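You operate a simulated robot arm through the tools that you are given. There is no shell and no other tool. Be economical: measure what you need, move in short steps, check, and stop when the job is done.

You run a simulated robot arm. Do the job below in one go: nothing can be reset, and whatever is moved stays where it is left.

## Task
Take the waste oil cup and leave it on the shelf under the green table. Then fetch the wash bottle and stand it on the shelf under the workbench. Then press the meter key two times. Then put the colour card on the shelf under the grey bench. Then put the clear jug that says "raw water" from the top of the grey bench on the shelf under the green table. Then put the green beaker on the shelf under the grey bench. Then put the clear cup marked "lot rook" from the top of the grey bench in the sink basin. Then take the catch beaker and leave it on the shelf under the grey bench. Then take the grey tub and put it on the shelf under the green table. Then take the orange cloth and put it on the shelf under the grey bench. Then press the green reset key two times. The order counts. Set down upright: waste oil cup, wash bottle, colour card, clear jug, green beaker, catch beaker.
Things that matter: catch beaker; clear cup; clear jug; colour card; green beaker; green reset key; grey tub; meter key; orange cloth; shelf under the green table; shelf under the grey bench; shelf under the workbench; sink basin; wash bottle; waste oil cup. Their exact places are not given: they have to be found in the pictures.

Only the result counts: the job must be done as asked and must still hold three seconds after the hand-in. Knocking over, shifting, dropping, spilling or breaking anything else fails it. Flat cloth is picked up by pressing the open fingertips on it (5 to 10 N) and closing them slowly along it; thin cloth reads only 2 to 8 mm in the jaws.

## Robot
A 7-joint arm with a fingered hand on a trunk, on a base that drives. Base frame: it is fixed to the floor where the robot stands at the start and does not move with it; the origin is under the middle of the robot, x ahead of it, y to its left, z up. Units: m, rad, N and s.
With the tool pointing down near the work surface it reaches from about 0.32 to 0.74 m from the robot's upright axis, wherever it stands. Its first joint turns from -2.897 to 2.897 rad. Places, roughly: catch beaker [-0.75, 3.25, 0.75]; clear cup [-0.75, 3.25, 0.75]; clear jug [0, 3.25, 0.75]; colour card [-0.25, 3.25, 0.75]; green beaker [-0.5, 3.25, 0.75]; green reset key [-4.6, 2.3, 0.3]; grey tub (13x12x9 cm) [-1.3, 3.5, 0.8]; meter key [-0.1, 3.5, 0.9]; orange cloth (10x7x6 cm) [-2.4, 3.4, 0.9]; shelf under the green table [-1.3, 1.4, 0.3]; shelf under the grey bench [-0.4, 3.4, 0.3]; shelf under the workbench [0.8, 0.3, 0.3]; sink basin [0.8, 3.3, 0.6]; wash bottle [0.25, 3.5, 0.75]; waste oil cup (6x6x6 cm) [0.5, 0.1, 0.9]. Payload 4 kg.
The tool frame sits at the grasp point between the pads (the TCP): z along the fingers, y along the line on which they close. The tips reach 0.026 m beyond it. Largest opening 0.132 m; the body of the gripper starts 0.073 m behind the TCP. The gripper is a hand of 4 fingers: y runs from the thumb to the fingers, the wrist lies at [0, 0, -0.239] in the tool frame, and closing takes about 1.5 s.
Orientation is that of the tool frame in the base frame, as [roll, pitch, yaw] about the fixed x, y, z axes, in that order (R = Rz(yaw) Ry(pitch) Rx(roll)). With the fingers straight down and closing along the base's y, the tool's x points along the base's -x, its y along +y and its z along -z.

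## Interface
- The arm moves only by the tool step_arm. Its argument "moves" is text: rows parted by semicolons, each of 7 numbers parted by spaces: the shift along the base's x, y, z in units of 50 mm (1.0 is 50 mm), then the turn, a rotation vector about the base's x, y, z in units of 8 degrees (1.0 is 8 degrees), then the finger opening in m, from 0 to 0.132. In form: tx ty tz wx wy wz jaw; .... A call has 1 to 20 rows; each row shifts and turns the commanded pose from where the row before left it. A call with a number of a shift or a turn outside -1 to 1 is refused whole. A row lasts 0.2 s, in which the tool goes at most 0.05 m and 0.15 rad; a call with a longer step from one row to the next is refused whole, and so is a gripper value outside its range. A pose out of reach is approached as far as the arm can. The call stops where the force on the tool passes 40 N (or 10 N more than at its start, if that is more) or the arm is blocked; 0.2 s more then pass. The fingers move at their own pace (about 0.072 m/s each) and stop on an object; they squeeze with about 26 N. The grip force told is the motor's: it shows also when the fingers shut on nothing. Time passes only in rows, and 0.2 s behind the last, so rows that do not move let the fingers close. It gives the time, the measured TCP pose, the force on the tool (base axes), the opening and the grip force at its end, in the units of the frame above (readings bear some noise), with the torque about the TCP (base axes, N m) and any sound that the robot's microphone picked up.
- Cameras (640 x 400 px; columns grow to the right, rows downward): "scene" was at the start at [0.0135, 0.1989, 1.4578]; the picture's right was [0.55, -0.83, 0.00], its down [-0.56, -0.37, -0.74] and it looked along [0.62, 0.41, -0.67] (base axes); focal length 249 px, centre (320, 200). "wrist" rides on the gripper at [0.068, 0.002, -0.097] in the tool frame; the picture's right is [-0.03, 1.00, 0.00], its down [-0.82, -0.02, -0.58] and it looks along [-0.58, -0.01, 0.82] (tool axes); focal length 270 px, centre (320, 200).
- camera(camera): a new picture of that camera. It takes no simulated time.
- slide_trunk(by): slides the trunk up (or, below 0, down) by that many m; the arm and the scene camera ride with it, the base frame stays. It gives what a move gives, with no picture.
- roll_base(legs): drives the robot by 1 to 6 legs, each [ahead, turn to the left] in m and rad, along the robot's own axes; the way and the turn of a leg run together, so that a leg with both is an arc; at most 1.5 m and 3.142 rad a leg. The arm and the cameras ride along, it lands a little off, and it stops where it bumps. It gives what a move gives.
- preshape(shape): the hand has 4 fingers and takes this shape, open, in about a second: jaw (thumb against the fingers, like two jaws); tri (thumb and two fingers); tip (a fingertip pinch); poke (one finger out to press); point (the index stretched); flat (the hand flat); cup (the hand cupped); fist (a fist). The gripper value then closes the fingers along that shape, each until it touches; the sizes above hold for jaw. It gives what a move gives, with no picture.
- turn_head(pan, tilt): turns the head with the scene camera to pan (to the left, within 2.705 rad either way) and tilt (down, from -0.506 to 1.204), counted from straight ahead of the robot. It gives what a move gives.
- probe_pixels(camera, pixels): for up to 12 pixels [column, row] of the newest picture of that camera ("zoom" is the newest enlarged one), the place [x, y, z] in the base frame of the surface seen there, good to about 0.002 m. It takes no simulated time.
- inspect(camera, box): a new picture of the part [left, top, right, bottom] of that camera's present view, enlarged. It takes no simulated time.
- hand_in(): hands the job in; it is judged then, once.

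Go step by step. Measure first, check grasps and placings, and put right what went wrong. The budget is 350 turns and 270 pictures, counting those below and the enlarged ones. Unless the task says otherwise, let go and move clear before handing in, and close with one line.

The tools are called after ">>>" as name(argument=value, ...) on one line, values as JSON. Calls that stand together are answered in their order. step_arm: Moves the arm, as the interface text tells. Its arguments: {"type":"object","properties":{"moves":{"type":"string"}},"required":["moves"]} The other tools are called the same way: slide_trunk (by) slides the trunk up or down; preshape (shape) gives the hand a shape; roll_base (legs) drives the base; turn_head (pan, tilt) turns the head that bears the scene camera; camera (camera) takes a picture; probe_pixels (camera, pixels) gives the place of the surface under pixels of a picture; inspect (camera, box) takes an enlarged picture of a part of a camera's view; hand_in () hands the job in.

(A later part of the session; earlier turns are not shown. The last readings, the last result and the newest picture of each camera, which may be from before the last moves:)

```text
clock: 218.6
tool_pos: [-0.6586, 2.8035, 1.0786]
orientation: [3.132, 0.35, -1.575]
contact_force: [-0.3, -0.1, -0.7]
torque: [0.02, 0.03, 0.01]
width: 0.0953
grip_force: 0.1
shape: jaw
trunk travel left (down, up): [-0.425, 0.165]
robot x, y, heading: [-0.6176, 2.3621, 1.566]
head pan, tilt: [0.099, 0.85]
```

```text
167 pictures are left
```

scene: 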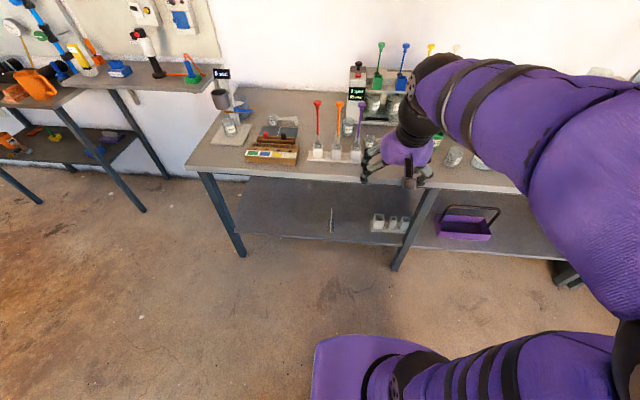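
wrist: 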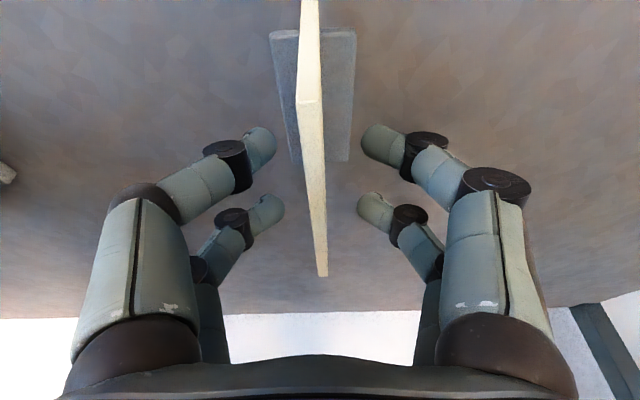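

The card stands on the shelf at (331,220). Next is the raw-water jug; its handle points +x, so I'll grip the body with the closing axis oblique. I'm driving nearer to measure it.

>>> roll_base(legs=[[0, -1.571], [0.33, 0], [0, 1.571], [0.2, 0]])

>>> turn_head(pan=-0.2, tilt=0.8)

>>> camera(camera="scene")

>>> camera(camera="wrist")

```text
clock: 230.5
tool_pos: [-0.3188, 2.9953, 1.0773]
orientation: [3.133, 0.348, -1.591]
contact_force: [-0.7, 0.3, 0.2]
torque: [-0.03, 0.0, -0.02]
width: 0.0951
grip_force: 0.1
shape: jaw
trunk travel left (down, up): [-0.425, 0.165]
robot x, y, heading: [-0.2849, 2.5558, 1.542]
head pan, tilt: [0.099, 0.85]
```

```text
clock: 231.3
tool_pos: [-0.3168, 2.9951, 1.079]
orientation: [3.132, 0.35, -1.591]
contact_force: [-0.1, -0.1, -0.7]
torque: [0.02, 0.01, 0.02]
width: 0.0953
grip_force: 0.1
shape: jaw
trunk travel left (down, up): [-0.425, 0.165]
robot x, y, heading: [-0.2844, 2.5535, 1.547]
head pan, tilt: [-0.201, 0.799]
```

```text
166 pictures are left
```

scene: 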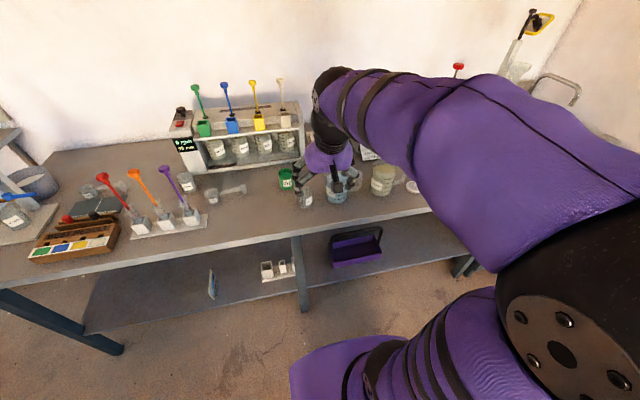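

```text
165 pictures are left
```

wrist: 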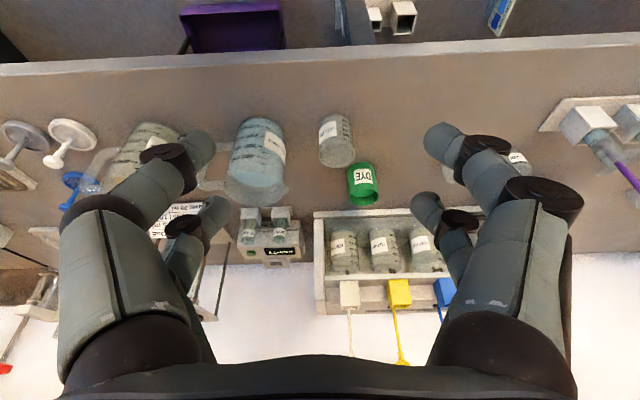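

I'll orient the hand for the oblique grasp (azimuth 45°, tilt 45°) at height so the wrist camera sees the jug.

>>> step_arm(moves="0.2 0 0.2 0 0 -1 0.132; 0.2 0 0.2 0 0 -1 0.132; 0.2 0 0 0 0 -1 0.132; 0.2 0 0 0 0 -1 0.132; 0.2 0 0 0 0 -1 0.132; 0 0 0 0 0 -0.4 0.132; 0 0 0 0.707 -0.707 0 0.132; 0 0 0 0.707 -0.707 0 0.132; 0 0 0 0.707 -0.707 0 0.132; 0 0 0 0 0 0 0.132")

>>> camera(camera="wrist")

>>> camera(camera="scene")

```text
clock: 233.5
tool_pos: [-0.2694, 2.9932, 1.0985]
orientation: [3.139, 0.769, -2.345]
contact_force: [-0.5, -0.2, -0.6]
torque: [-0.04, -0.02, 0.0]
width: 0.126
grip_force: 0.0
shape: jaw
trunk travel left (down, up): [-0.425, 0.165]
robot x, y, heading: [-0.288, 2.5576, 1.549]
head pan, tilt: [-0.201, 0.799]
```

```text
164 pictures are left
```

wrist: 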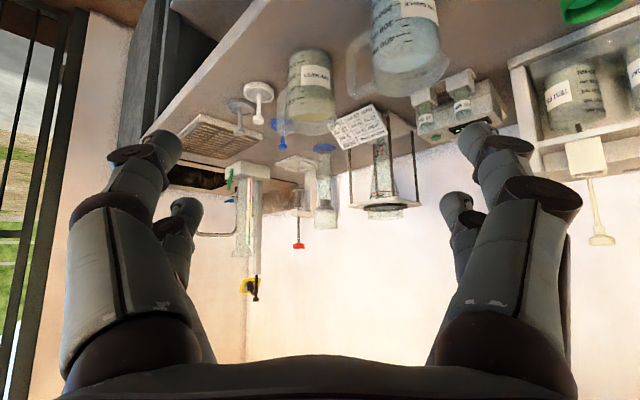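

```text
163 pictures are left
```

scene: 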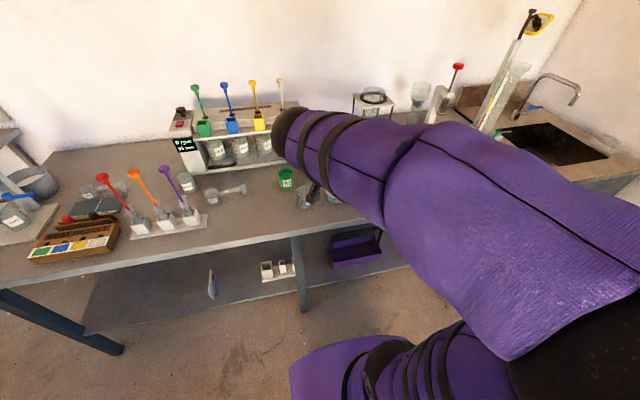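

>>> inspect(camera="wrist", box=[240, 0, 460, 150])

>>> probe_pixels(camera="wrist", pixels=[[310, 50], [287, 80], [334, 80], [287, 120], [334, 120], [312, 130], [350, 60], [358, 38], [312, 100], [372, 70], [445, 70], [405, 90]])

```text
2.67 times, centred on (350, 75) of wrist
```

zoom: 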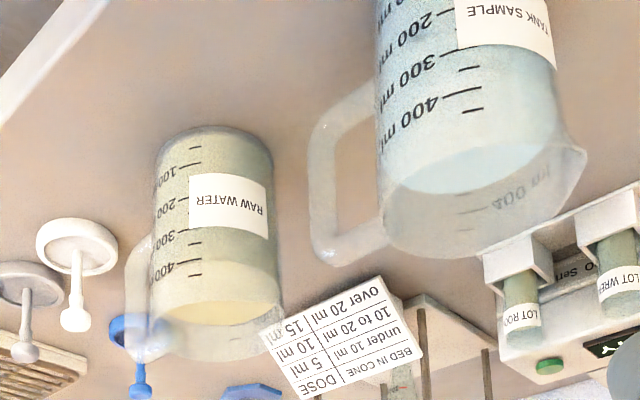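

```text
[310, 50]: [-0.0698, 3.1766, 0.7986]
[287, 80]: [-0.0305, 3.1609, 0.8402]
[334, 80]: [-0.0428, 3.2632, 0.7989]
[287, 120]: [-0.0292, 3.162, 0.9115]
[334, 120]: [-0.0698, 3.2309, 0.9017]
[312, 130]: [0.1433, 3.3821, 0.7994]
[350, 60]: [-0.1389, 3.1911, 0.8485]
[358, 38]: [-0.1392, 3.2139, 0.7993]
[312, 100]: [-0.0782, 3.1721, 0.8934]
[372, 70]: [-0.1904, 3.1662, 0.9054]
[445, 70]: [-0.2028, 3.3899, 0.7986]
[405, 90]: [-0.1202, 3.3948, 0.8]
```

It's "RAW WATER" (the other jug says "TANK SAMPLE"). The jug centre is about (-0.046, 3.20), r 0.042. The blue jug's handle is close by, so I'll use azimuth 15° and tilt 20° and descend vertically.

>>> step_arm(moves="0 0 0 0 0 -1 0.132; 0 0 0 0 0 -1 0.132; 0 0 0 0 0 -1 0.132; 0 0 0 0 0 -0.83 0.132; 0 0 0 -0.259 0.966 0 0.132; 0 0 0 -0.259 0.966 0 0.132; 0 0 0 -0.259 0.966 0 0.132; 0.6 0.6 0 0 0 0 0.132; 0.7 0.6 0 0 0 0 0.132; 0.7 0.6 0 0 0 0 0.132; 0.7 0.7 0 0 0 0 0.132; 0.7 0.7 0 0 0 0 0.132; 0.7 0.5 0 0 0 0 0.132; 0.36 0.44 -0.4 0 0 0 0.132; 0 0 0 0 0 0 0.132")

>>> camera(camera="wrist")

>>> camera(camera="scene")

```text
clock: 236.7
tool_pos: [-0.0458, 3.2025, 1.0765]
orientation: [3.138, 0.349, -2.878]
contact_force: [-0.3, 0.2, -0.6]
torque: [0.03, 0.01, 0.02]
width: 0.1261
grip_force: 0.0
shape: jaw
trunk travel left (down, up): [-0.425, 0.165]
robot x, y, heading: [-0.2892, 2.557, 1.55]
head pan, tilt: [-0.201, 0.799]
```

```text
161 pictures are left
```

wrist: 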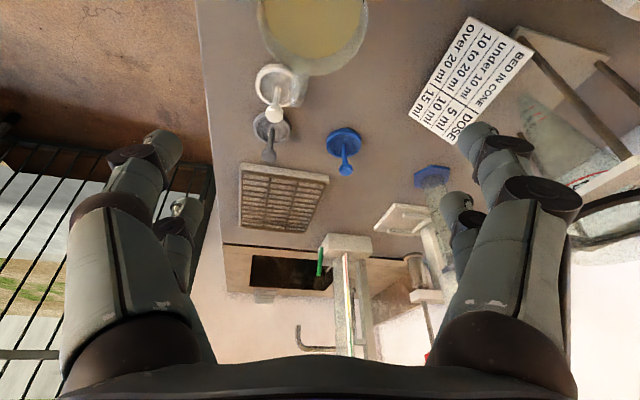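

```text
160 pictures are left
```

scene: 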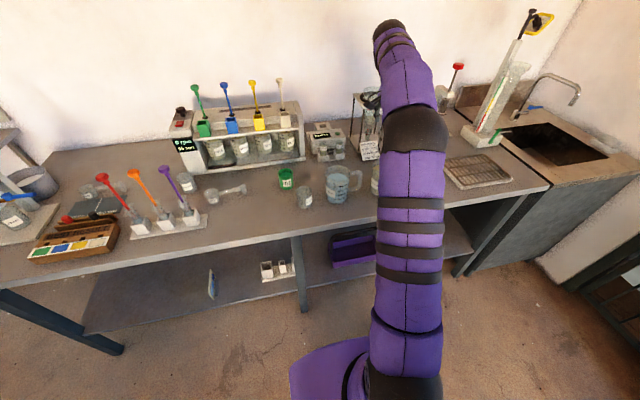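

>>> probe_pixels(camera="wrist", pixels=[[262, 12], [366, 12], [313, 74], [290, 66], [340, 66], [313, 30], [298, 95], [430, 110], [480, 50], [490, 135], [340, 5]])

```text
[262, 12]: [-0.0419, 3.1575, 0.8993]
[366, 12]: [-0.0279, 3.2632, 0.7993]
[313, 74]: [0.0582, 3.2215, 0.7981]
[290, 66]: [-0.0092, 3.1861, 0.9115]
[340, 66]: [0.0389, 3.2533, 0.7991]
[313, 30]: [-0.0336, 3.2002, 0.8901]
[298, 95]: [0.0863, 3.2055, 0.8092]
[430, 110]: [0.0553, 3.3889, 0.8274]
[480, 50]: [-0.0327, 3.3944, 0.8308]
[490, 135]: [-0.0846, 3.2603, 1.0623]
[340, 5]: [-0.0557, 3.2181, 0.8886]
```

The jug is centred in the hand. I'll descend part-way.

>>> step_arm(moves="0 -0.05 -0.6 0 0 0 0.132; 0 0 -0.6 0 0 0 0.132; 0 0 -0.6 0 0 0 0.132; 0 0 -0.6 0 0 0 0.132; 0 0 0 0 0 0 0.132")

>>> camera(camera="wrist")

>>> inspect(camera="scene", box=[290, 100, 450, 230])

```text
clock: 237.9
tool_pos: [-0.046, 3.1992, 0.9563]
orientation: [3.138, 0.349, -2.879]
contact_force: [0.1, -0.4, 0.3]
torque: [0.02, -0.03, -0.02]
width: 0.126
grip_force: 0.0
shape: jaw
trunk travel left (down, up): [-0.425, 0.165]
robot x, y, heading: [-0.2873, 2.5553, 1.554]
head pan, tilt: [-0.201, 0.799]
```

```text
159 pictures are left
```

wrist: 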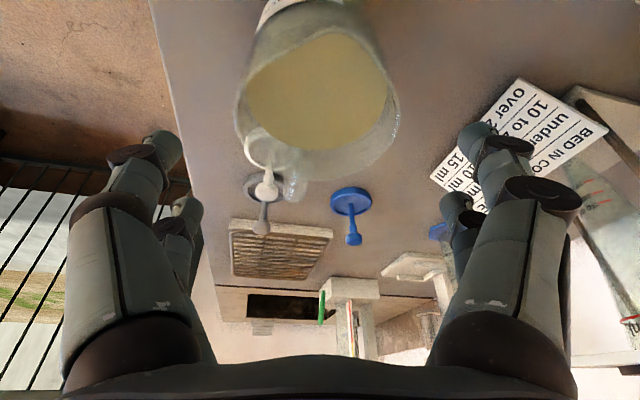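

```text
3.08 times, centred on (370, 165) of scene
```

zoom: 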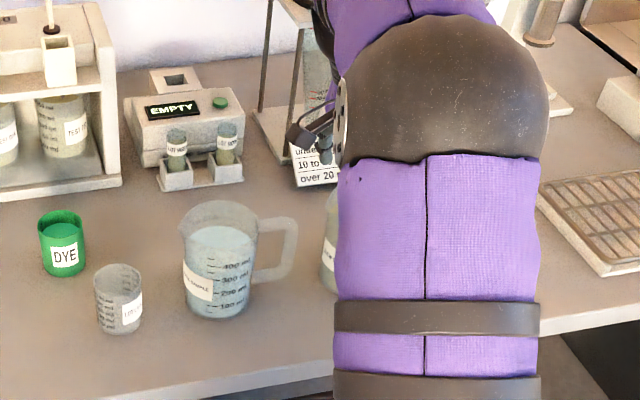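

The handle lies clear of both finger pairs. I'll lower to z 0.885 and close slowly.

>>> step_arm(moves="0 0 -0.4 0 0 0 0.132; 0 0 -0.5 0 0 0 0.132; 0 0 -0.5 0 0 0 0.132; 0 0 0 0 0 0 0.132")

>>> camera(camera="wrist")

>>> step_arm(moves="0 0 0 0 0 0 0.1; 0 0 0 0 0 0 0.09; 0 0 0 0 0 0 0.08; 0 0 0 0 0 0 0.07; 0 0 0 0 0 0 0.06; 0 0 0 0 0 0 0.06; 0 0 0 0 0 0 0.06")

>>> camera(camera="wrist")

```text
clock: 238.9
tool_pos: [-0.0465, 3.1987, 0.8861]
orientation: [3.138, 0.349, -2.877]
contact_force: [0.3, 0.3, 0.1]
torque: [0.04, 0.0, 0.03]
width: 0.1259
grip_force: 0.0
shape: jaw
trunk travel left (down, up): [-0.425, 0.165]
robot x, y, heading: [-0.2857, 2.5525, 1.55]
head pan, tilt: [-0.201, 0.799]
```

```text
157 pictures are left
```

wrist: 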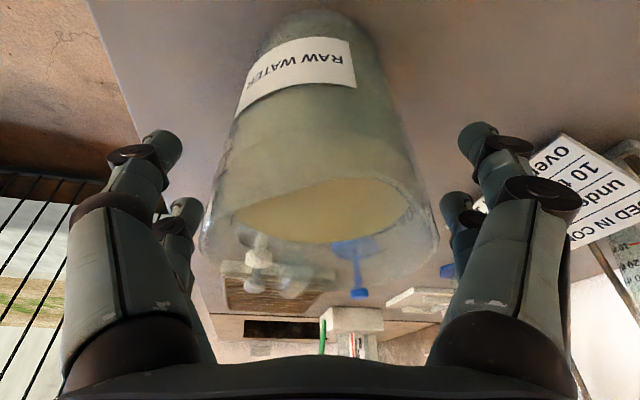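

```text
clock: 240.5
tool_pos: [-0.0449, 3.1992, 0.8873]
orientation: [3.141, 0.347, -2.878]
contact_force: [0.3, -0.4, 0.0]
torque: [-0.08, 0.08, 0.04]
width: 0.0656
grip_force: 26.0
shape: jaw
trunk travel left (down, up): [-0.425, 0.165]
robot x, y, heading: [-0.2854, 2.5533, 1.55]
head pan, tilt: [-0.201, 0.799]
```

```text
156 pictures are left
```

wrist: 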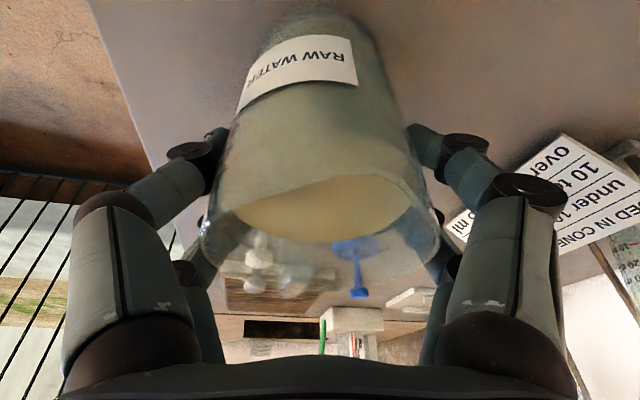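

The jug is gripped with 26 N. I'll lift slowly and check for slip.

>>> step_arm(moves="0 0 0.1 0 0 0 0.055; 0 0 0.2 0 0 0 0.055; 0 0 0.3 0 0 0 0.055; 0 0 0.4 0 0 0 0.055; 0 0 0 0 0 0 0.055")

>>> camera(camera="wrist")

```text
clock: 241.7
tool_pos: [-0.0439, 3.1987, 0.9377]
orientation: [3.138, 0.349, -2.879]
contact_force: [0.2, 0.1, -5.3]
torque: [0.01, 0.07, 0.03]
width: 0.0655
grip_force: 26.0
shape: jaw
trunk travel left (down, up): [-0.425, 0.165]
robot x, y, heading: [-0.2854, 2.5526, 1.545]
head pan, tilt: [-0.201, 0.799]
```

```text
155 pictures are left
```

wrist: 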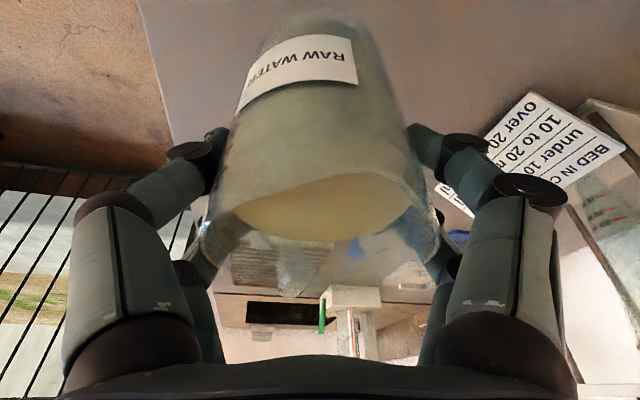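

The jug is held level with about 5 N weight. I'll raise it, bring it in front of the robot, and turn the hand forward.

>>> step_arm(moves="0 0 0.6 0 0 0 0.055; 0 0 0.7 0 0 0 0.055; 0 0 0.7 0 0 0 0.055; 0 0 0.7 0 0 0 0.055; 0 0 0.6 0 0 0 0.055; -0.4 -0.5 0 0 0 0.5 0.055; -0.5 -0.6 0 0 0 0.7 0.055; -0.5 -0.6 0 0 0 0.8 0.055; -0.5 -0.6 0 0 0 0.8 0.055; -0.5 -0.6 0 0 0 0.8 0.055; -0.5 -0.6 0 0 0 0.8 0.055; -0.5 -0.6 0 0 0 0.8 0.055; -0.5 -0.6 0 0 0 0.8 0.055; -0.4 -0.4 0 0 0 0.8 0.055; 0 0 0 0 0 0.8 0.055; 0 0 0 0 0 0.8 0.055; 0 0 0 0 0 0.8 0.055; 0 0 0 0 0 0 0.055")

>>> camera(camera="scene")

>>> camera(camera="wrist")

```text
clock: 245.5
tool_pos: [-0.2605, 2.9444, 1.1016]
orientation: [3.138, 0.349, -1.594]
contact_force: [-0.1, -0.1, -5.0]
torque: [-0.06, -0.01, 0.06]
width: 0.0656
grip_force: 26.0
shape: jaw
trunk travel left (down, up): [-0.425, 0.165]
robot x, y, heading: [-0.2857, 2.5524, 1.548]
head pan, tilt: [-0.201, 0.799]
```

```text
154 pictures are left
```

scene: 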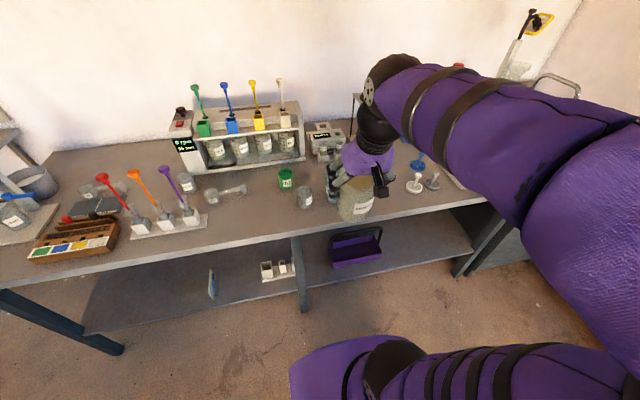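

```text
153 pictures are left
```

wrist: 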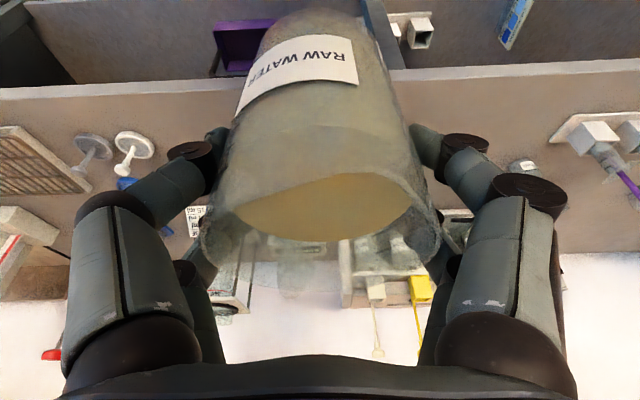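

The jug is secure. I'll drive to the long +y side of the green table at x ≈ -1.28.

>>> roll_base(legs=[[-0.22, 0], [0, 1.571], [1.0, 0], [0, 1.571]])

>>> turn_head(pan=0.2, tilt=0.85)

>>> camera(camera="scene")

```text
clock: 260.4
tool_pos: [-1.3019, 1.9776, 1.1035]
orientation: [3.138, 0.346, 1.555]
contact_force: [0.6, -0.9, -4.6]
torque: [0.07, -0.04, -0.02]
width: 0.0653
grip_force: 26.1
shape: jaw
trunk travel left (down, up): [-0.425, 0.165]
robot x, y, heading: [-1.2786, 2.3624, -1.588]
head pan, tilt: [-0.201, 0.799]
```

```text
clock: 261.3
tool_pos: [-1.3011, 1.9772, 1.1024]
orientation: [3.137, 0.347, 1.553]
contact_force: [-0.1, 0.2, -5.3]
torque: [0.09, -0.03, 0.02]
width: 0.065
grip_force: 26.2
shape: jaw
trunk travel left (down, up): [-0.425, 0.165]
robot x, y, heading: [-1.2793, 2.3684, -1.591]
head pan, tilt: [0.201, 0.85]
```

```text
152 pictures are left
```

scene: 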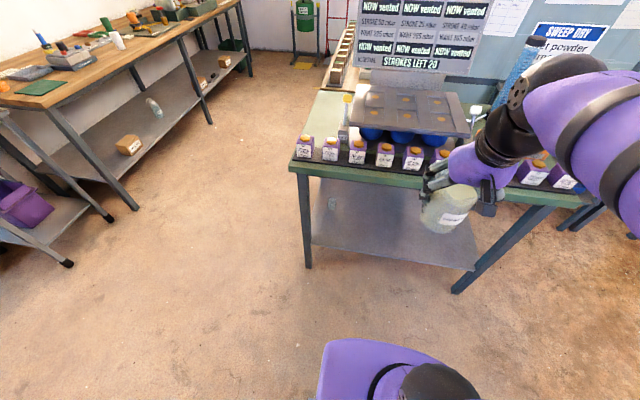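

>>> probe_pixels(camera="scene", pixels=[[390, 257], [320, 240], [465, 268], [332, 203], [400, 178], [300, 167], [390, 225], [475, 265], [430, 188]])

```text
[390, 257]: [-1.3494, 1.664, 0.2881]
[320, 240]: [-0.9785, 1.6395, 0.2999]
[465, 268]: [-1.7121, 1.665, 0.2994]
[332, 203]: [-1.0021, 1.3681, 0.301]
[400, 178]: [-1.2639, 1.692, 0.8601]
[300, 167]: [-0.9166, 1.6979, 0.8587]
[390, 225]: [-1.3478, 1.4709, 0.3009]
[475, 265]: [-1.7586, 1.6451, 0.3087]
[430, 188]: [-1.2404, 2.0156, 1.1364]
```

The shelf front is at y 1.66. I'll set the jug at about (-1.33, 1.56): trunk down first.

>>> slide_trunk(by=-0.39)

>>> step_arm(moves="0 -0.5 -0.4 0 0 0 0.055; 0 -0.5 -0.5 0 0 0 0.055; 0 -0.5 -0.5 0 0 0 0.055; 0 -0.5 -0.5 0 0 0 0.055; 0 -0.5 -0.6 0 0 0 0.055; 0 -0.4 -0.7 0 0 0 0.055; 0 0 -0.7 0 0 0 0.055; 0 0 -0.6 0 0 0 0.055; 0 0 0 0 0 0 0.055")

>>> roll_base(legs=[[0.18, 0]])

>>> camera(camera="scene")

>>> camera(camera="wrist")

```text
clock: 265.0
tool_pos: [-1.3007, 1.9778, 0.7122]
orientation: [3.137, 0.345, 1.555]
contact_force: [-0.4, -0.1, -4.7]
torque: [0.08, -0.04, -0.02]
width: 0.0651
grip_force: 26.4
shape: jaw
trunk travel left (down, up): [-0.035, 0.555]
robot x, y, heading: [-1.28, 2.367, -1.587]
head pan, tilt: [0.201, 0.85]
```

```text
clock: 267.0
tool_pos: [-1.3014, 1.8325, 0.4868]
orientation: [3.139, 0.349, 1.552]
contact_force: [-0.8, -0.9, -5.7]
torque: [0.09, -0.04, 0.03]
width: 0.0648
grip_force: 26.0
shape: jaw
trunk travel left (down, up): [-0.035, 0.555]
robot x, y, heading: [-1.2792, 2.3648, -1.587]
head pan, tilt: [0.201, 0.85]
```

```text
clock: 268.5
tool_pos: [-1.303, 1.6521, 0.4875]
orientation: [3.138, 0.346, 1.556]
contact_force: [0.1, 0.1, -4.7]
torque: [0.09, -0.03, -0.02]
width: 0.065
grip_force: 26.5
shape: jaw
trunk travel left (down, up): [-0.035, 0.555]
robot x, y, heading: [-1.284, 2.1852, -1.586]
head pan, tilt: [0.201, 0.85]
```

```text
151 pictures are left
```

scene: 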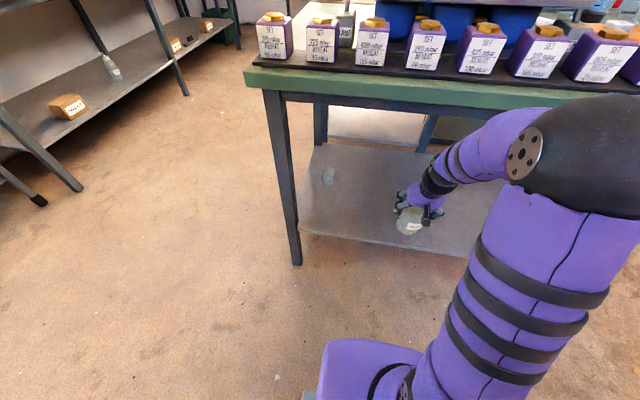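

```text
150 pictures are left
```

wrist: 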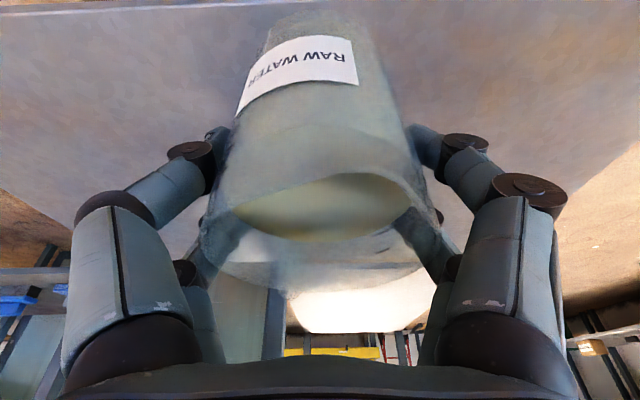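

>>> probe_pixels(camera="scene", pixels=[[580, 110], [530, 120], [500, 120], [560, 105], [470, 150], [620, 110]])

>>> step_arm(moves="0 -0.4 -0.3 0 0 0 0.055; 0 -0.4 -0.3 0 0 0 0.055; 0 -0.4 -0.3 0 0 0 0.055; 0 -0.4 -0.3 0 0 0 0.055; 0 0 -0.4 0 0 0 0.055; 0 0 0 0 0 0 0.055")

>>> camera(camera="scene")

```text
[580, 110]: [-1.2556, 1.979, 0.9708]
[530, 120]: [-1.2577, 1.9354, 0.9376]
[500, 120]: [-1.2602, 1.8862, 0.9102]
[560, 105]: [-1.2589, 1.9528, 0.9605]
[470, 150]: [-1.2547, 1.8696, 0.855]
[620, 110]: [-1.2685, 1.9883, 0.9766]
```

```text
clock: 269.9
tool_pos: [-1.3036, 1.5722, 0.4071]
orientation: [3.139, 0.347, 1.554]
contact_force: [0.3, 0.5, -4.9]
torque: [0.1, -0.02, 0.0]
width: 0.0653
grip_force: 26.0
shape: jaw
trunk travel left (down, up): [-0.035, 0.555]
robot x, y, heading: [-1.2788, 2.1841, -1.588]
head pan, tilt: [0.201, 0.85]
```

```text
149 pictures are left
```

scene: 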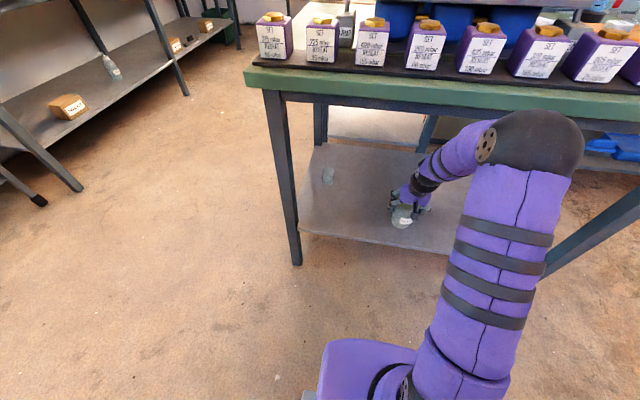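

The arm is clear of the table edge and the boxes. I'll lower slowly to contact, expected at z ≈ 0.387.

>>> step_arm(moves="0 0 -0.15 0 0 0 0.055; 0 0 -0.1 0 0 0 0.055; 0 0 -0.06 0 0 0 0.055; 0 0 0 0 0 0 0.055")

>>> step_arm(moves="0 0 -0.06 0 0 0 0.055; 0 0 -0.05 0 0 0 0.055; 0 0 0 0 0 0 0.055")

```text
clock: 270.9
tool_pos: [-1.3047, 1.5749, 0.3903]
orientation: [3.137, 0.348, 1.555]
contact_force: [0.0, -0.8, -5.5]
torque: [0.09, -0.05, 0.02]
width: 0.065
grip_force: 25.9
shape: jaw
trunk travel left (down, up): [-0.035, 0.555]
robot x, y, heading: [-1.2843, 2.1839, -1.586]
head pan, tilt: [0.201, 0.85]
```

```text
clock: 271.7
tool_pos: [-1.3039, 1.5732, 0.387]
orientation: [3.137, 0.35, 1.556]
contact_force: [0.9, 0.0, -0.6]
torque: [0.1, 0.08, -0.02]
width: 0.065
grip_force: 25.9
shape: jaw
trunk travel left (down, up): [-0.035, 0.555]
robot x, y, heading: [-1.281, 2.185, -1.584]
head pan, tilt: [0.201, 0.85]
```

The shelf now carries most of the weight (-5.5 → -0.6 N). I'll go a touch lower, then release.

>>> step_arm(moves="0 0 -0.04 0 0 0 0.055; 0 0 0 0 0 0 0.055")

>>> step_arm(moves="0 0 0 0 0 0 0.075; 0 0 0 0 0 0 0.09; 0 0 0 0 0 0 0.11; 0 0 0 0 0 0 0.132; 0 0 0 0 0 0 0.132; 0 0 0 0 0 0 0.132")

>>> camera(camera="wrist")

```text
clock: 272.3
tool_pos: [-1.3026, 1.5724, 0.3868]
orientation: [3.14, 0.35, 1.555]
contact_force: [1.2, 1.8, 10.1]
torque: [0.18, 0.11, -0.02]
width: 0.0647
grip_force: 26.5
shape: jaw
trunk travel left (down, up): [-0.035, 0.555]
robot x, y, heading: [-1.2809, 2.1877, -1.585]
head pan, tilt: [0.201, 0.85]
```

```text
clock: 273.7
tool_pos: [-1.3051, 1.5732, 0.3847]
orientation: [3.138, 0.348, 1.555]
contact_force: [1.0, -0.5, 0.8]
torque: [0.0, 0.0, 0.0]
width: 0.1259
grip_force: 0.0
shape: jaw
trunk travel left (down, up): [-0.035, 0.555]
robot x, y, heading: [-1.2823, 2.1876, -1.587]
head pan, tilt: [0.201, 0.85]
```

```text
148 pictures are left
```

wrist: 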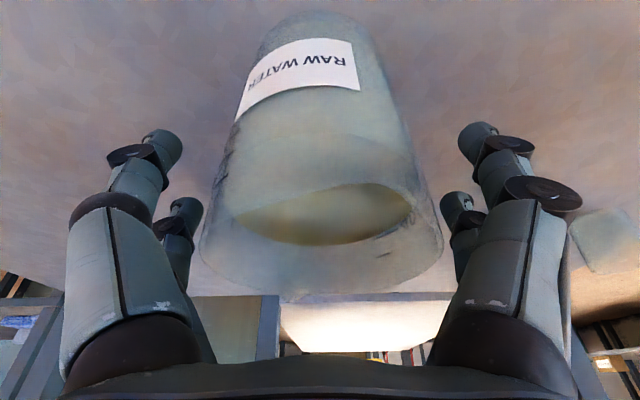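

The jug stands free. The fingers flank it sideways, so I'll back straight out with a slight rise.

>>> step_arm(moves="0 0.3 0.1 0 0 0 0.132; 0 0.5 0.2 0 0 0 0.132; 0 0.6 0.3 0 0 0 0.132; 0 0.6 0.3 0 0 0 0.132; 0 0 0 0 0 0 0.132")

>>> roll_base(legs=[[-0.2, 0]])

>>> slide_trunk(by=0.39)

>>> camera(camera="scene")

```text
clock: 274.9
tool_pos: [-1.3046, 1.6735, 0.4304]
orientation: [3.138, 0.347, 1.556]
contact_force: [-0.3, -0.8, -0.6]
torque: [-0.05, 0.01, 0.01]
width: 0.1262
grip_force: 0.0
shape: jaw
trunk travel left (down, up): [-0.035, 0.555]
robot x, y, heading: [-1.2841, 2.1864, -1.591]
head pan, tilt: [0.201, 0.85]
```

```text
clock: 276.5
tool_pos: [-1.3013, 1.8724, 0.4301]
orientation: [3.138, 0.347, 1.554]
contact_force: [0.6, -0.5, -0.8]
torque: [0.01, 0.01, 0.0]
width: 0.1257
grip_force: 0.1
shape: jaw
trunk travel left (down, up): [-0.035, 0.555]
robot x, y, heading: [-1.2808, 2.3852, -1.583]
head pan, tilt: [0.201, 0.85]
```

```text
clock: 280.2
tool_pos: [-1.302, 1.8716, 0.8209]
orientation: [3.137, 0.348, 1.554]
contact_force: [-0.3, 0.3, -0.3]
torque: [-0.03, 0.01, 0.03]
width: 0.1256
grip_force: 0.1
shape: jaw
trunk travel left (down, up): [-0.425, 0.165]
robot x, y, heading: [-1.2791, 2.3833, -1.585]
head pan, tilt: [0.201, 0.85]
```

```text
147 pictures are left
```

scene: 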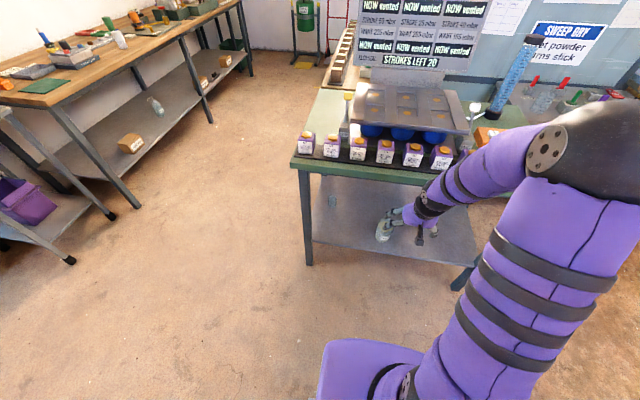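

The jug stands on the green-table shelf (383,228). Next the green beaker: I'll fold the arm and drive back to the grey bench.

>>> step_arm(moves="0 0.3 0.9 0 0 0 0.1; 0 0.3 0.9 0 0 0 0.1; 0 0.4 0.9 0 0 0 0.1; 0 0.4 0.9 0 0 0 0.1; 0 0.4 0.9 0 0 0 0.1; 0 0.2 0.6 0 0 0 0.1; 0 0 0 0 0 0 0.1")

>>> roll_base(legs=[[0, 1.585], [0.85, 0], [0, 1.571], [0.15, 0]])

>>> turn_head(pan=0.1, tilt=0.8)

>>> camera(camera="scene")

>>> camera(camera="wrist")

```text
clock: 281.9
tool_pos: [-1.3033, 1.9734, 1.0773]
orientation: [3.139, 0.349, 1.552]
contact_force: [-0.5, -0.2, 0.3]
torque: [0.03, -0.01, -0.02]
width: 0.0961
grip_force: 0.1
shape: jaw
trunk travel left (down, up): [-0.425, 0.165]
robot x, y, heading: [-1.2776, 2.3856, -1.587]
head pan, tilt: [0.201, 0.85]
```

```text
clock: 295.8
tool_pos: [-0.4108, 2.9413, 1.0772]
orientation: [3.139, 0.348, -1.579]
contact_force: [-0.6, 0.4, 0.1]
torque: [-0.05, -0.01, 0.0]
width: 0.0964
grip_force: 0.0
shape: jaw
trunk travel left (down, up): [-0.425, 0.165]
robot x, y, heading: [-0.4306, 2.5291, 1.559]
head pan, tilt: [0.201, 0.85]
```

```text
clock: 296.5
tool_pos: [-0.4112, 2.9409, 1.0762]
orientation: [3.137, 0.349, -1.579]
contact_force: [0.8, 0.7, -0.9]
torque: [-0.01, -0.01, -0.01]
width: 0.0959
grip_force: 0.1
shape: jaw
trunk travel left (down, up): [-0.425, 0.165]
robot x, y, heading: [-0.4292, 2.528, 1.559]
head pan, tilt: [0.099, 0.799]
```

```text
146 pictures are left
```

scene: 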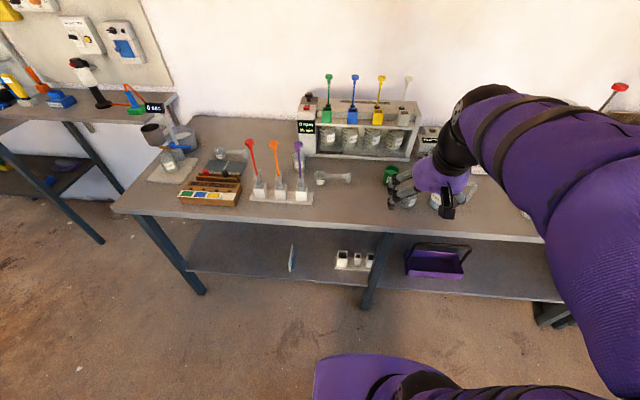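

```text
145 pictures are left
```

wrist: 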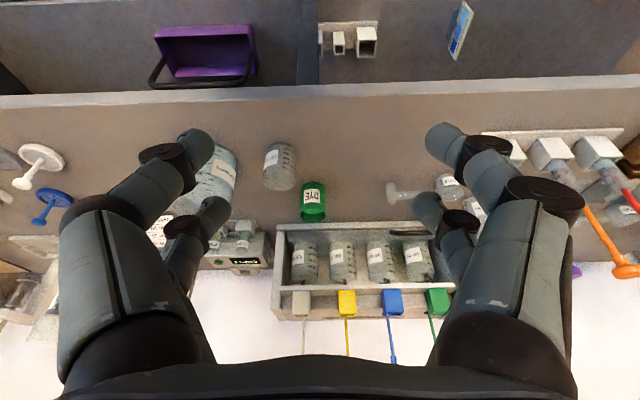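

>>> inspect(camera="wrist", box=[220, 120, 400, 260])

>>> probe_pixels(camera="wrist", pixels=[[313, 183], [303, 195], [324, 195], [313, 205], [314, 218], [303, 210], [325, 210], [279, 145], [279, 190], [265, 170], [294, 170], [313, 225]])

```text
2.86 times, centred on (310, 190) of wrist
```

zoom: 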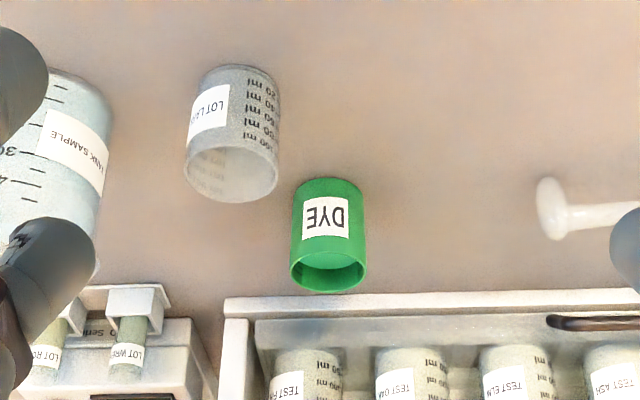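

```text
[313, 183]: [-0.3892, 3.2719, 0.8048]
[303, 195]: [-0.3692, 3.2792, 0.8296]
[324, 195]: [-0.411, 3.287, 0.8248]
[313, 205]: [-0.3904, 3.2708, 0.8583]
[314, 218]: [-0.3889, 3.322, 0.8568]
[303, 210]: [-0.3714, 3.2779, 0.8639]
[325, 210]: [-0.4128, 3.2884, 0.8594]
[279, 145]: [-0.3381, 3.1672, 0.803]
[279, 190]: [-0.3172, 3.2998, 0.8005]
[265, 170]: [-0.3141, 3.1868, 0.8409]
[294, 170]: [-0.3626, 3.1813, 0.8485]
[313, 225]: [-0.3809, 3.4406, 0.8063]
```

The green beaker is centred at (-0.390, 3.296), rim z 0.868; the "LOT LARK" beaker sits just in front right. I'll move the base 0.1 closer and come in from above with the 20° tilt.

>>> roll_base(legs=[[0.1, 0]])

>>> step_arm(moves="0.15 0.8 0 0 0 0 0.09; 0.15 0.8 0 0 0 0 0.09; 0.1 0.8 0 0 0 0 0.09; 0 0.8 0 0 0 0 0.09; 0 0.8 0 0 0 0 0.09; 0 0.8 0 0 0 0 0.09; 0 0.3 -0.5 0 0 0 0.09; 0 0 -0.8 0 0 0 0.09; 0 0 0 0 0 0 0.09")

>>> camera(camera="wrist")

```text
clock: 297.6
tool_pos: [-0.4103, 3.0401, 1.0763]
orientation: [3.139, 0.349, -1.578]
contact_force: [0.2, -0.1, 0.3]
torque: [0.02, 0.01, -0.01]
width: 0.0959
grip_force: 0.2
shape: jaw
trunk travel left (down, up): [-0.425, 0.165]
robot x, y, heading: [-0.4307, 2.6273, 1.561]
head pan, tilt: [0.099, 0.799]
```

```text
clock: 299.6
tool_pos: [-0.3899, 3.2953, 1.0103]
orientation: [3.139, 0.349, -1.579]
contact_force: [0.4, -0.8, -0.9]
torque: [-0.01, 0.0, 0.01]
width: 0.0864
grip_force: 0.0
shape: jaw
trunk travel left (down, up): [-0.425, 0.165]
robot x, y, heading: [-0.4303, 2.6253, 1.556]
head pan, tilt: [0.099, 0.799]
```

```text
143 pictures are left
```

wrist: 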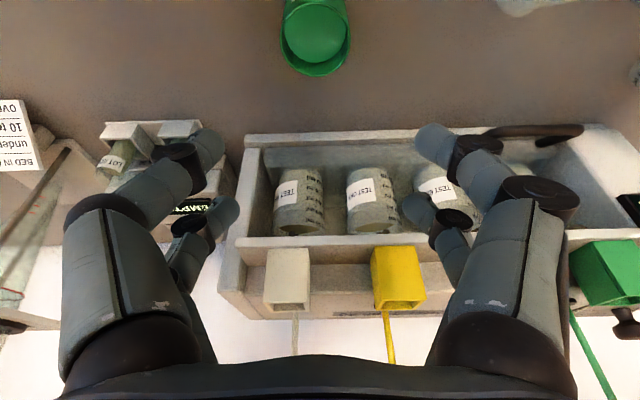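

>>> probe_pixels(camera="wrist", pixels=[[282, 36], [350, 36], [316, 73], [316, 40]])

>>> step_arm(moves="0 0 -0.7 0 0 0 0.09; 0 0 -0.7 0 0 0 0.09; 0 0 -0.7 0 0 0 0.09; 0 0 0 0 0 0 0.09")

>>> camera(camera="wrist")

```text
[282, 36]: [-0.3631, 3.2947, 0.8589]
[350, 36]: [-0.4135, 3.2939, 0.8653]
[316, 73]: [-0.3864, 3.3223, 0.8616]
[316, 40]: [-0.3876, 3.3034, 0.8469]
```

```text
clock: 300.6
tool_pos: [-0.3908, 3.2953, 0.9057]
orientation: [3.138, 0.346, -1.579]
contact_force: [-0.2, 0.6, -0.3]
torque: [0.01, -0.04, 0.01]
width: 0.0866
grip_force: 0.1
shape: jaw
trunk travel left (down, up): [-0.425, 0.165]
robot x, y, heading: [-0.4272, 2.6261, 1.554]
head pan, tilt: [0.099, 0.799]
```

```text
142 pictures are left
```

wrist: 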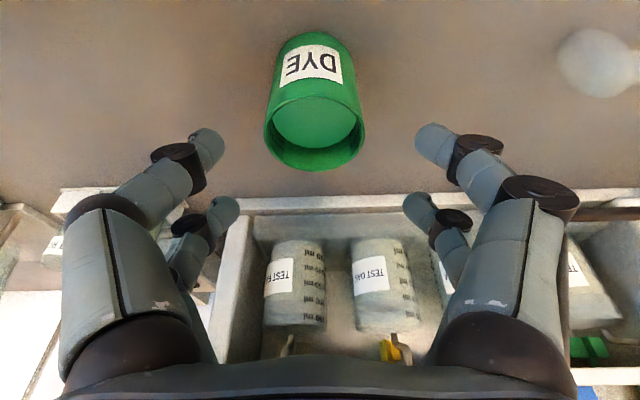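

Centred. I'll descend to z 0.846 and close.

>>> step_arm(moves="0 0 -0.6 0 0 0 0.09; 0 0 -0.6 0 0 0 0.09; 0 0 0 0 0 0 0.09")

>>> step_arm(moves="0 0 0 0 0 0 0.06; 0 0 0 0 0 0 0.05; 0 0 0 0 0 0 0.04; 0 0 0 0 0 0 0.03; 0 0 0 0 0 0 0.03; 0 0 0 0 0 0 0.03")

>>> camera(camera="wrist")

```text
clock: 301.4
tool_pos: [-0.391, 3.2953, 0.8451]
orientation: [3.138, 0.349, -1.58]
contact_force: [-0.6, -0.3, 1.1]
torque: [0.02, -0.02, 0.01]
width: 0.0862
grip_force: 0.1
shape: jaw
trunk travel left (down, up): [-0.425, 0.165]
robot x, y, heading: [-0.4275, 2.629, 1.559]
head pan, tilt: [0.099, 0.799]
```

```text
clock: 302.8
tool_pos: [-0.3911, 3.2951, 0.847]
orientation: [3.138, 0.348, -1.58]
contact_force: [0.0, -0.7, 0.5]
torque: [-0.04, -0.03, 0.01]
width: 0.0351
grip_force: 25.8
shape: jaw
trunk travel left (down, up): [-0.425, 0.165]
robot x, y, heading: [-0.4303, 2.6249, 1.556]
head pan, tilt: [0.099, 0.799]
```

```text
141 pictures are left
```

wrist: 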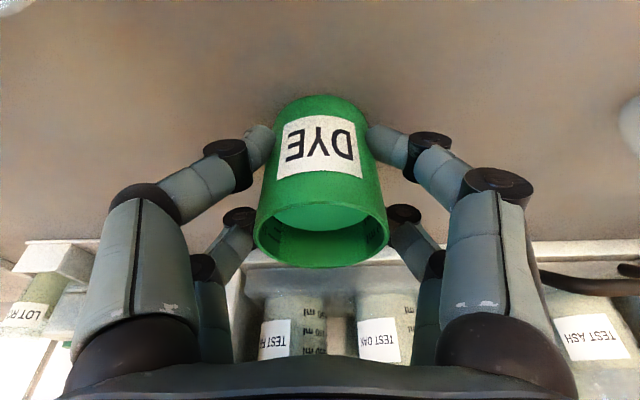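

Good grip at about 50 mm across the beaker. I'll lift, retract, and move to the left part of the shelf.

>>> step_arm(moves="0 0 0.2 0 0 0 0.03; 0 0 0.5 0 0 0 0.03; 0 0 0.8 0 0 0 0.03; 0 0 0.8 0 0 0 0.03; 0 0 0.8 0 0 0 0.03; 0 0 0.8 0 0 0 0.03; 0 -0.6 0.6 0 0 0 0.03; 0 -0.8 0 0 0 0 0.03; 0 -0.8 0 0 0 0 0.03; 0 -0.8 0 0 0 0 0.03; 0 -0.8 0 0 0 0 0.03; 0 -0.8 0 0 0 0 0.03; 0 -0.6 0 0 0 0 0.03; 0 0 0 0 0 0 0.03")

>>> camera(camera="wrist")

>>> roll_base(legs=[[-0.25, 0], [0, 1.571], [0.53, 0], [0, -1.571]])

>>> camera(camera="scene")

```text
clock: 305.8
tool_pos: [-0.3904, 3.0368, 1.0714]
orientation: [3.137, 0.347, -1.579]
contact_force: [-0.5, 0.5, -1.1]
torque: [0.02, -0.02, 0.0]
width: 0.0348
grip_force: 26.1
shape: jaw
trunk travel left (down, up): [-0.425, 0.165]
robot x, y, heading: [-0.4302, 2.6247, 1.559]
head pan, tilt: [0.099, 0.799]
```

```text
140 pictures are left
```

wrist: 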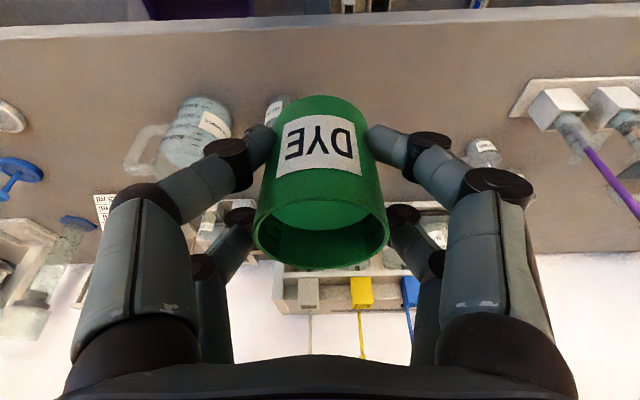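

```text
clock: 318.8
tool_pos: [-0.923, 2.7912, 1.0701]
orientation: [3.139, 0.347, -1.57]
contact_force: [0.2, 0.8, -0.9]
torque: [0.0, 0.02, 0.02]
width: 0.0319
grip_force: 25.8
shape: jaw
trunk travel left (down, up): [-0.425, 0.165]
robot x, y, heading: [-0.9607, 2.3809, 1.566]
head pan, tilt: [0.099, 0.799]
```

```text
139 pictures are left
```

scene: 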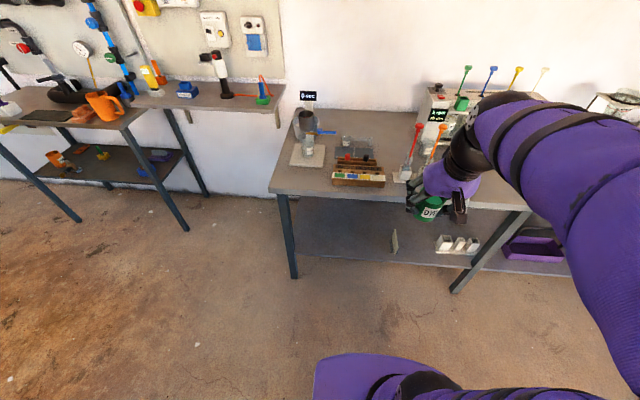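

I'll repeat the shelf routine: trunk down, arm forward and lower, x to -1.02.

>>> slide_trunk(by=-0.39)

>>> step_arm(moves="-0.3 0.5 -0.4 0 0 0 0.028; -0.3 0.5 -0.5 0 0 0 0.028; -0.3 0.5 -0.5 0 0 0 0.028; -0.3 0.4 -0.5 0 0 0 0.028; -0.3 0.3 -0.6 0 0 0 0.028; -0.3 0 -0.7 0 0 0 0.028; 0 0 -0.8 0 0 0 0.028; 0 0 -0.5 0 0 0 0.028; 0 0 0 0 0 0 0.028")

>>> roll_base(legs=[[0.2, 0]])

>>> camera(camera="scene")

>>> camera(camera="wrist")

```text
clock: 322.5
tool_pos: [-0.9237, 2.791, 0.6813]
orientation: [3.138, 0.348, -1.57]
contact_force: [0.1, 0.1, -0.9]
torque: [0.02, 0.0, 0.04]
width: 0.0319
grip_force: 26.2
shape: jaw
trunk travel left (down, up): [-0.035, 0.555]
robot x, y, heading: [-0.9592, 2.3819, 1.568]
head pan, tilt: [0.099, 0.799]
```

```text
clock: 324.5
tool_pos: [-1.0145, 2.9003, 0.455]
orientation: [3.138, 0.346, -1.57]
contact_force: [-0.8, 0.1, -1.8]
torque: [0.02, 0.0, 0.02]
width: 0.0317
grip_force: 26.2
shape: jaw
trunk travel left (down, up): [-0.035, 0.555]
robot x, y, heading: [-0.9606, 2.3844, 1.564]
head pan, tilt: [0.099, 0.799]
```

```text
clock: 326.1
tool_pos: [-1.0147, 3.1022, 0.4562]
orientation: [3.139, 0.346, -1.571]
contact_force: [-0.2, -0.6, -0.9]
torque: [0.01, 0.0, -0.01]
width: 0.0319
grip_force: 25.8
shape: jaw
trunk travel left (down, up): [-0.035, 0.555]
robot x, y, heading: [-0.956, 2.582, 1.568]
head pan, tilt: [0.099, 0.799]
```

```text
138 pictures are left
```

scene: 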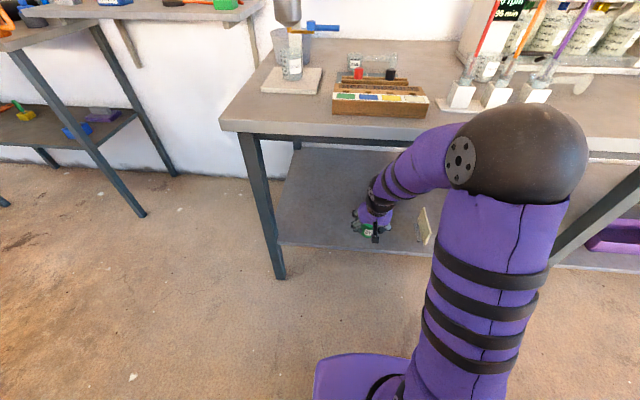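

```text
137 pictures are left
```

wrist: 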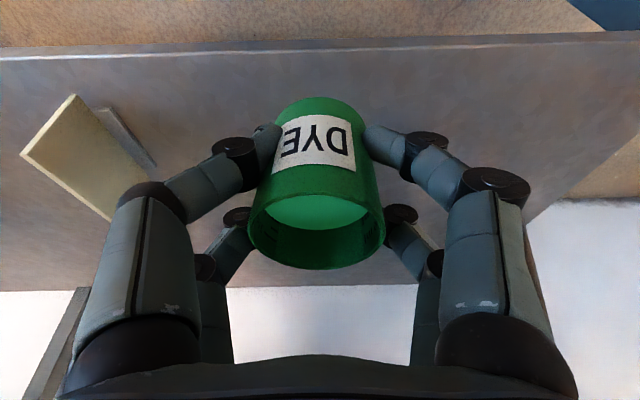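

>>> step_arm(moves="-0.2 0.5 -0.2 0 0 0 0.028; -0.1 0.5 -0.3 0 0 0 0.028; 0 0.5 -0.3 0 0 0 0.028; 0 0.3 -0.3 0 0 0 0.028; 0 0 -0.5 0 0 0 0.028; 0 0 0 0 0 0 0.028")

>>> step_arm(moves="0 0 -0.25 0 0 0 0.028; 0 0 -0.1 0 0 0 0.028; 0 0 -0.06 0 0 0 0.028; 0 0 0 0 0 0 0.028")

>>> camera(camera="wrist")

```text
clock: 327.5
tool_pos: [-1.0284, 3.1925, 0.376]
orientation: [3.139, 0.348, -1.57]
contact_force: [1.0, 0.4, -2.0]
torque: [-0.04, -0.02, 0.01]
width: 0.032
grip_force: 26.2
shape: jaw
trunk travel left (down, up): [-0.035, 0.555]
robot x, y, heading: [-0.9626, 2.584, 1.568]
head pan, tilt: [0.099, 0.799]
```

```text
clock: 328.5
tool_pos: [-1.029, 3.1922, 0.3547]
orientation: [3.139, 0.347, -1.57]
contact_force: [-0.4, 0.0, -0.6]
torque: [-0.02, 0.0, 0.01]
width: 0.0319
grip_force: 25.8
shape: jaw
trunk travel left (down, up): [-0.035, 0.555]
robot x, y, heading: [-0.9579, 2.5833, 1.569]
head pan, tilt: [0.099, 0.799]
```

```text
136 pictures are left
```

wrist: 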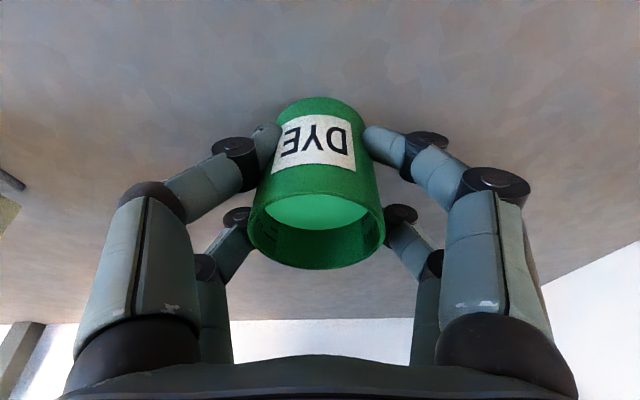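

>>> step_arm(moves="0 0 -0.06 0 0 0 0.028; 0 0 -0.06 0 0 0 0.028; 0 0 0 0 0 0 0.028")

>>> step_arm(moves="0 0 -0.05 0 0 0 0.028; 0 0 0 0 0 0 0.028")

```text
clock: 329.3
tool_pos: [-1.03, 3.192, 0.3488]
orientation: [3.139, 0.346, -1.57]
contact_force: [0.2, 1.0, -1.7]
torque: [-0.01, -0.03, 0.0]
width: 0.0318
grip_force: 25.5
shape: jaw
trunk travel left (down, up): [-0.035, 0.555]
robot x, y, heading: [-0.9628, 2.5828, 1.571]
head pan, tilt: [0.099, 0.799]
```

```text
clock: 329.9
tool_pos: [-1.0295, 3.1926, 0.3477]
orientation: [3.137, 0.35, -1.571]
contact_force: [-0.2, -0.4, 3.3]
torque: [-0.08, 0.0, 0.01]
width: 0.032
grip_force: 26.1
shape: jaw
trunk travel left (down, up): [-0.035, 0.555]
robot x, y, heading: [-0.9575, 2.5848, 1.569]
head pan, tilt: [0.099, 0.799]
```

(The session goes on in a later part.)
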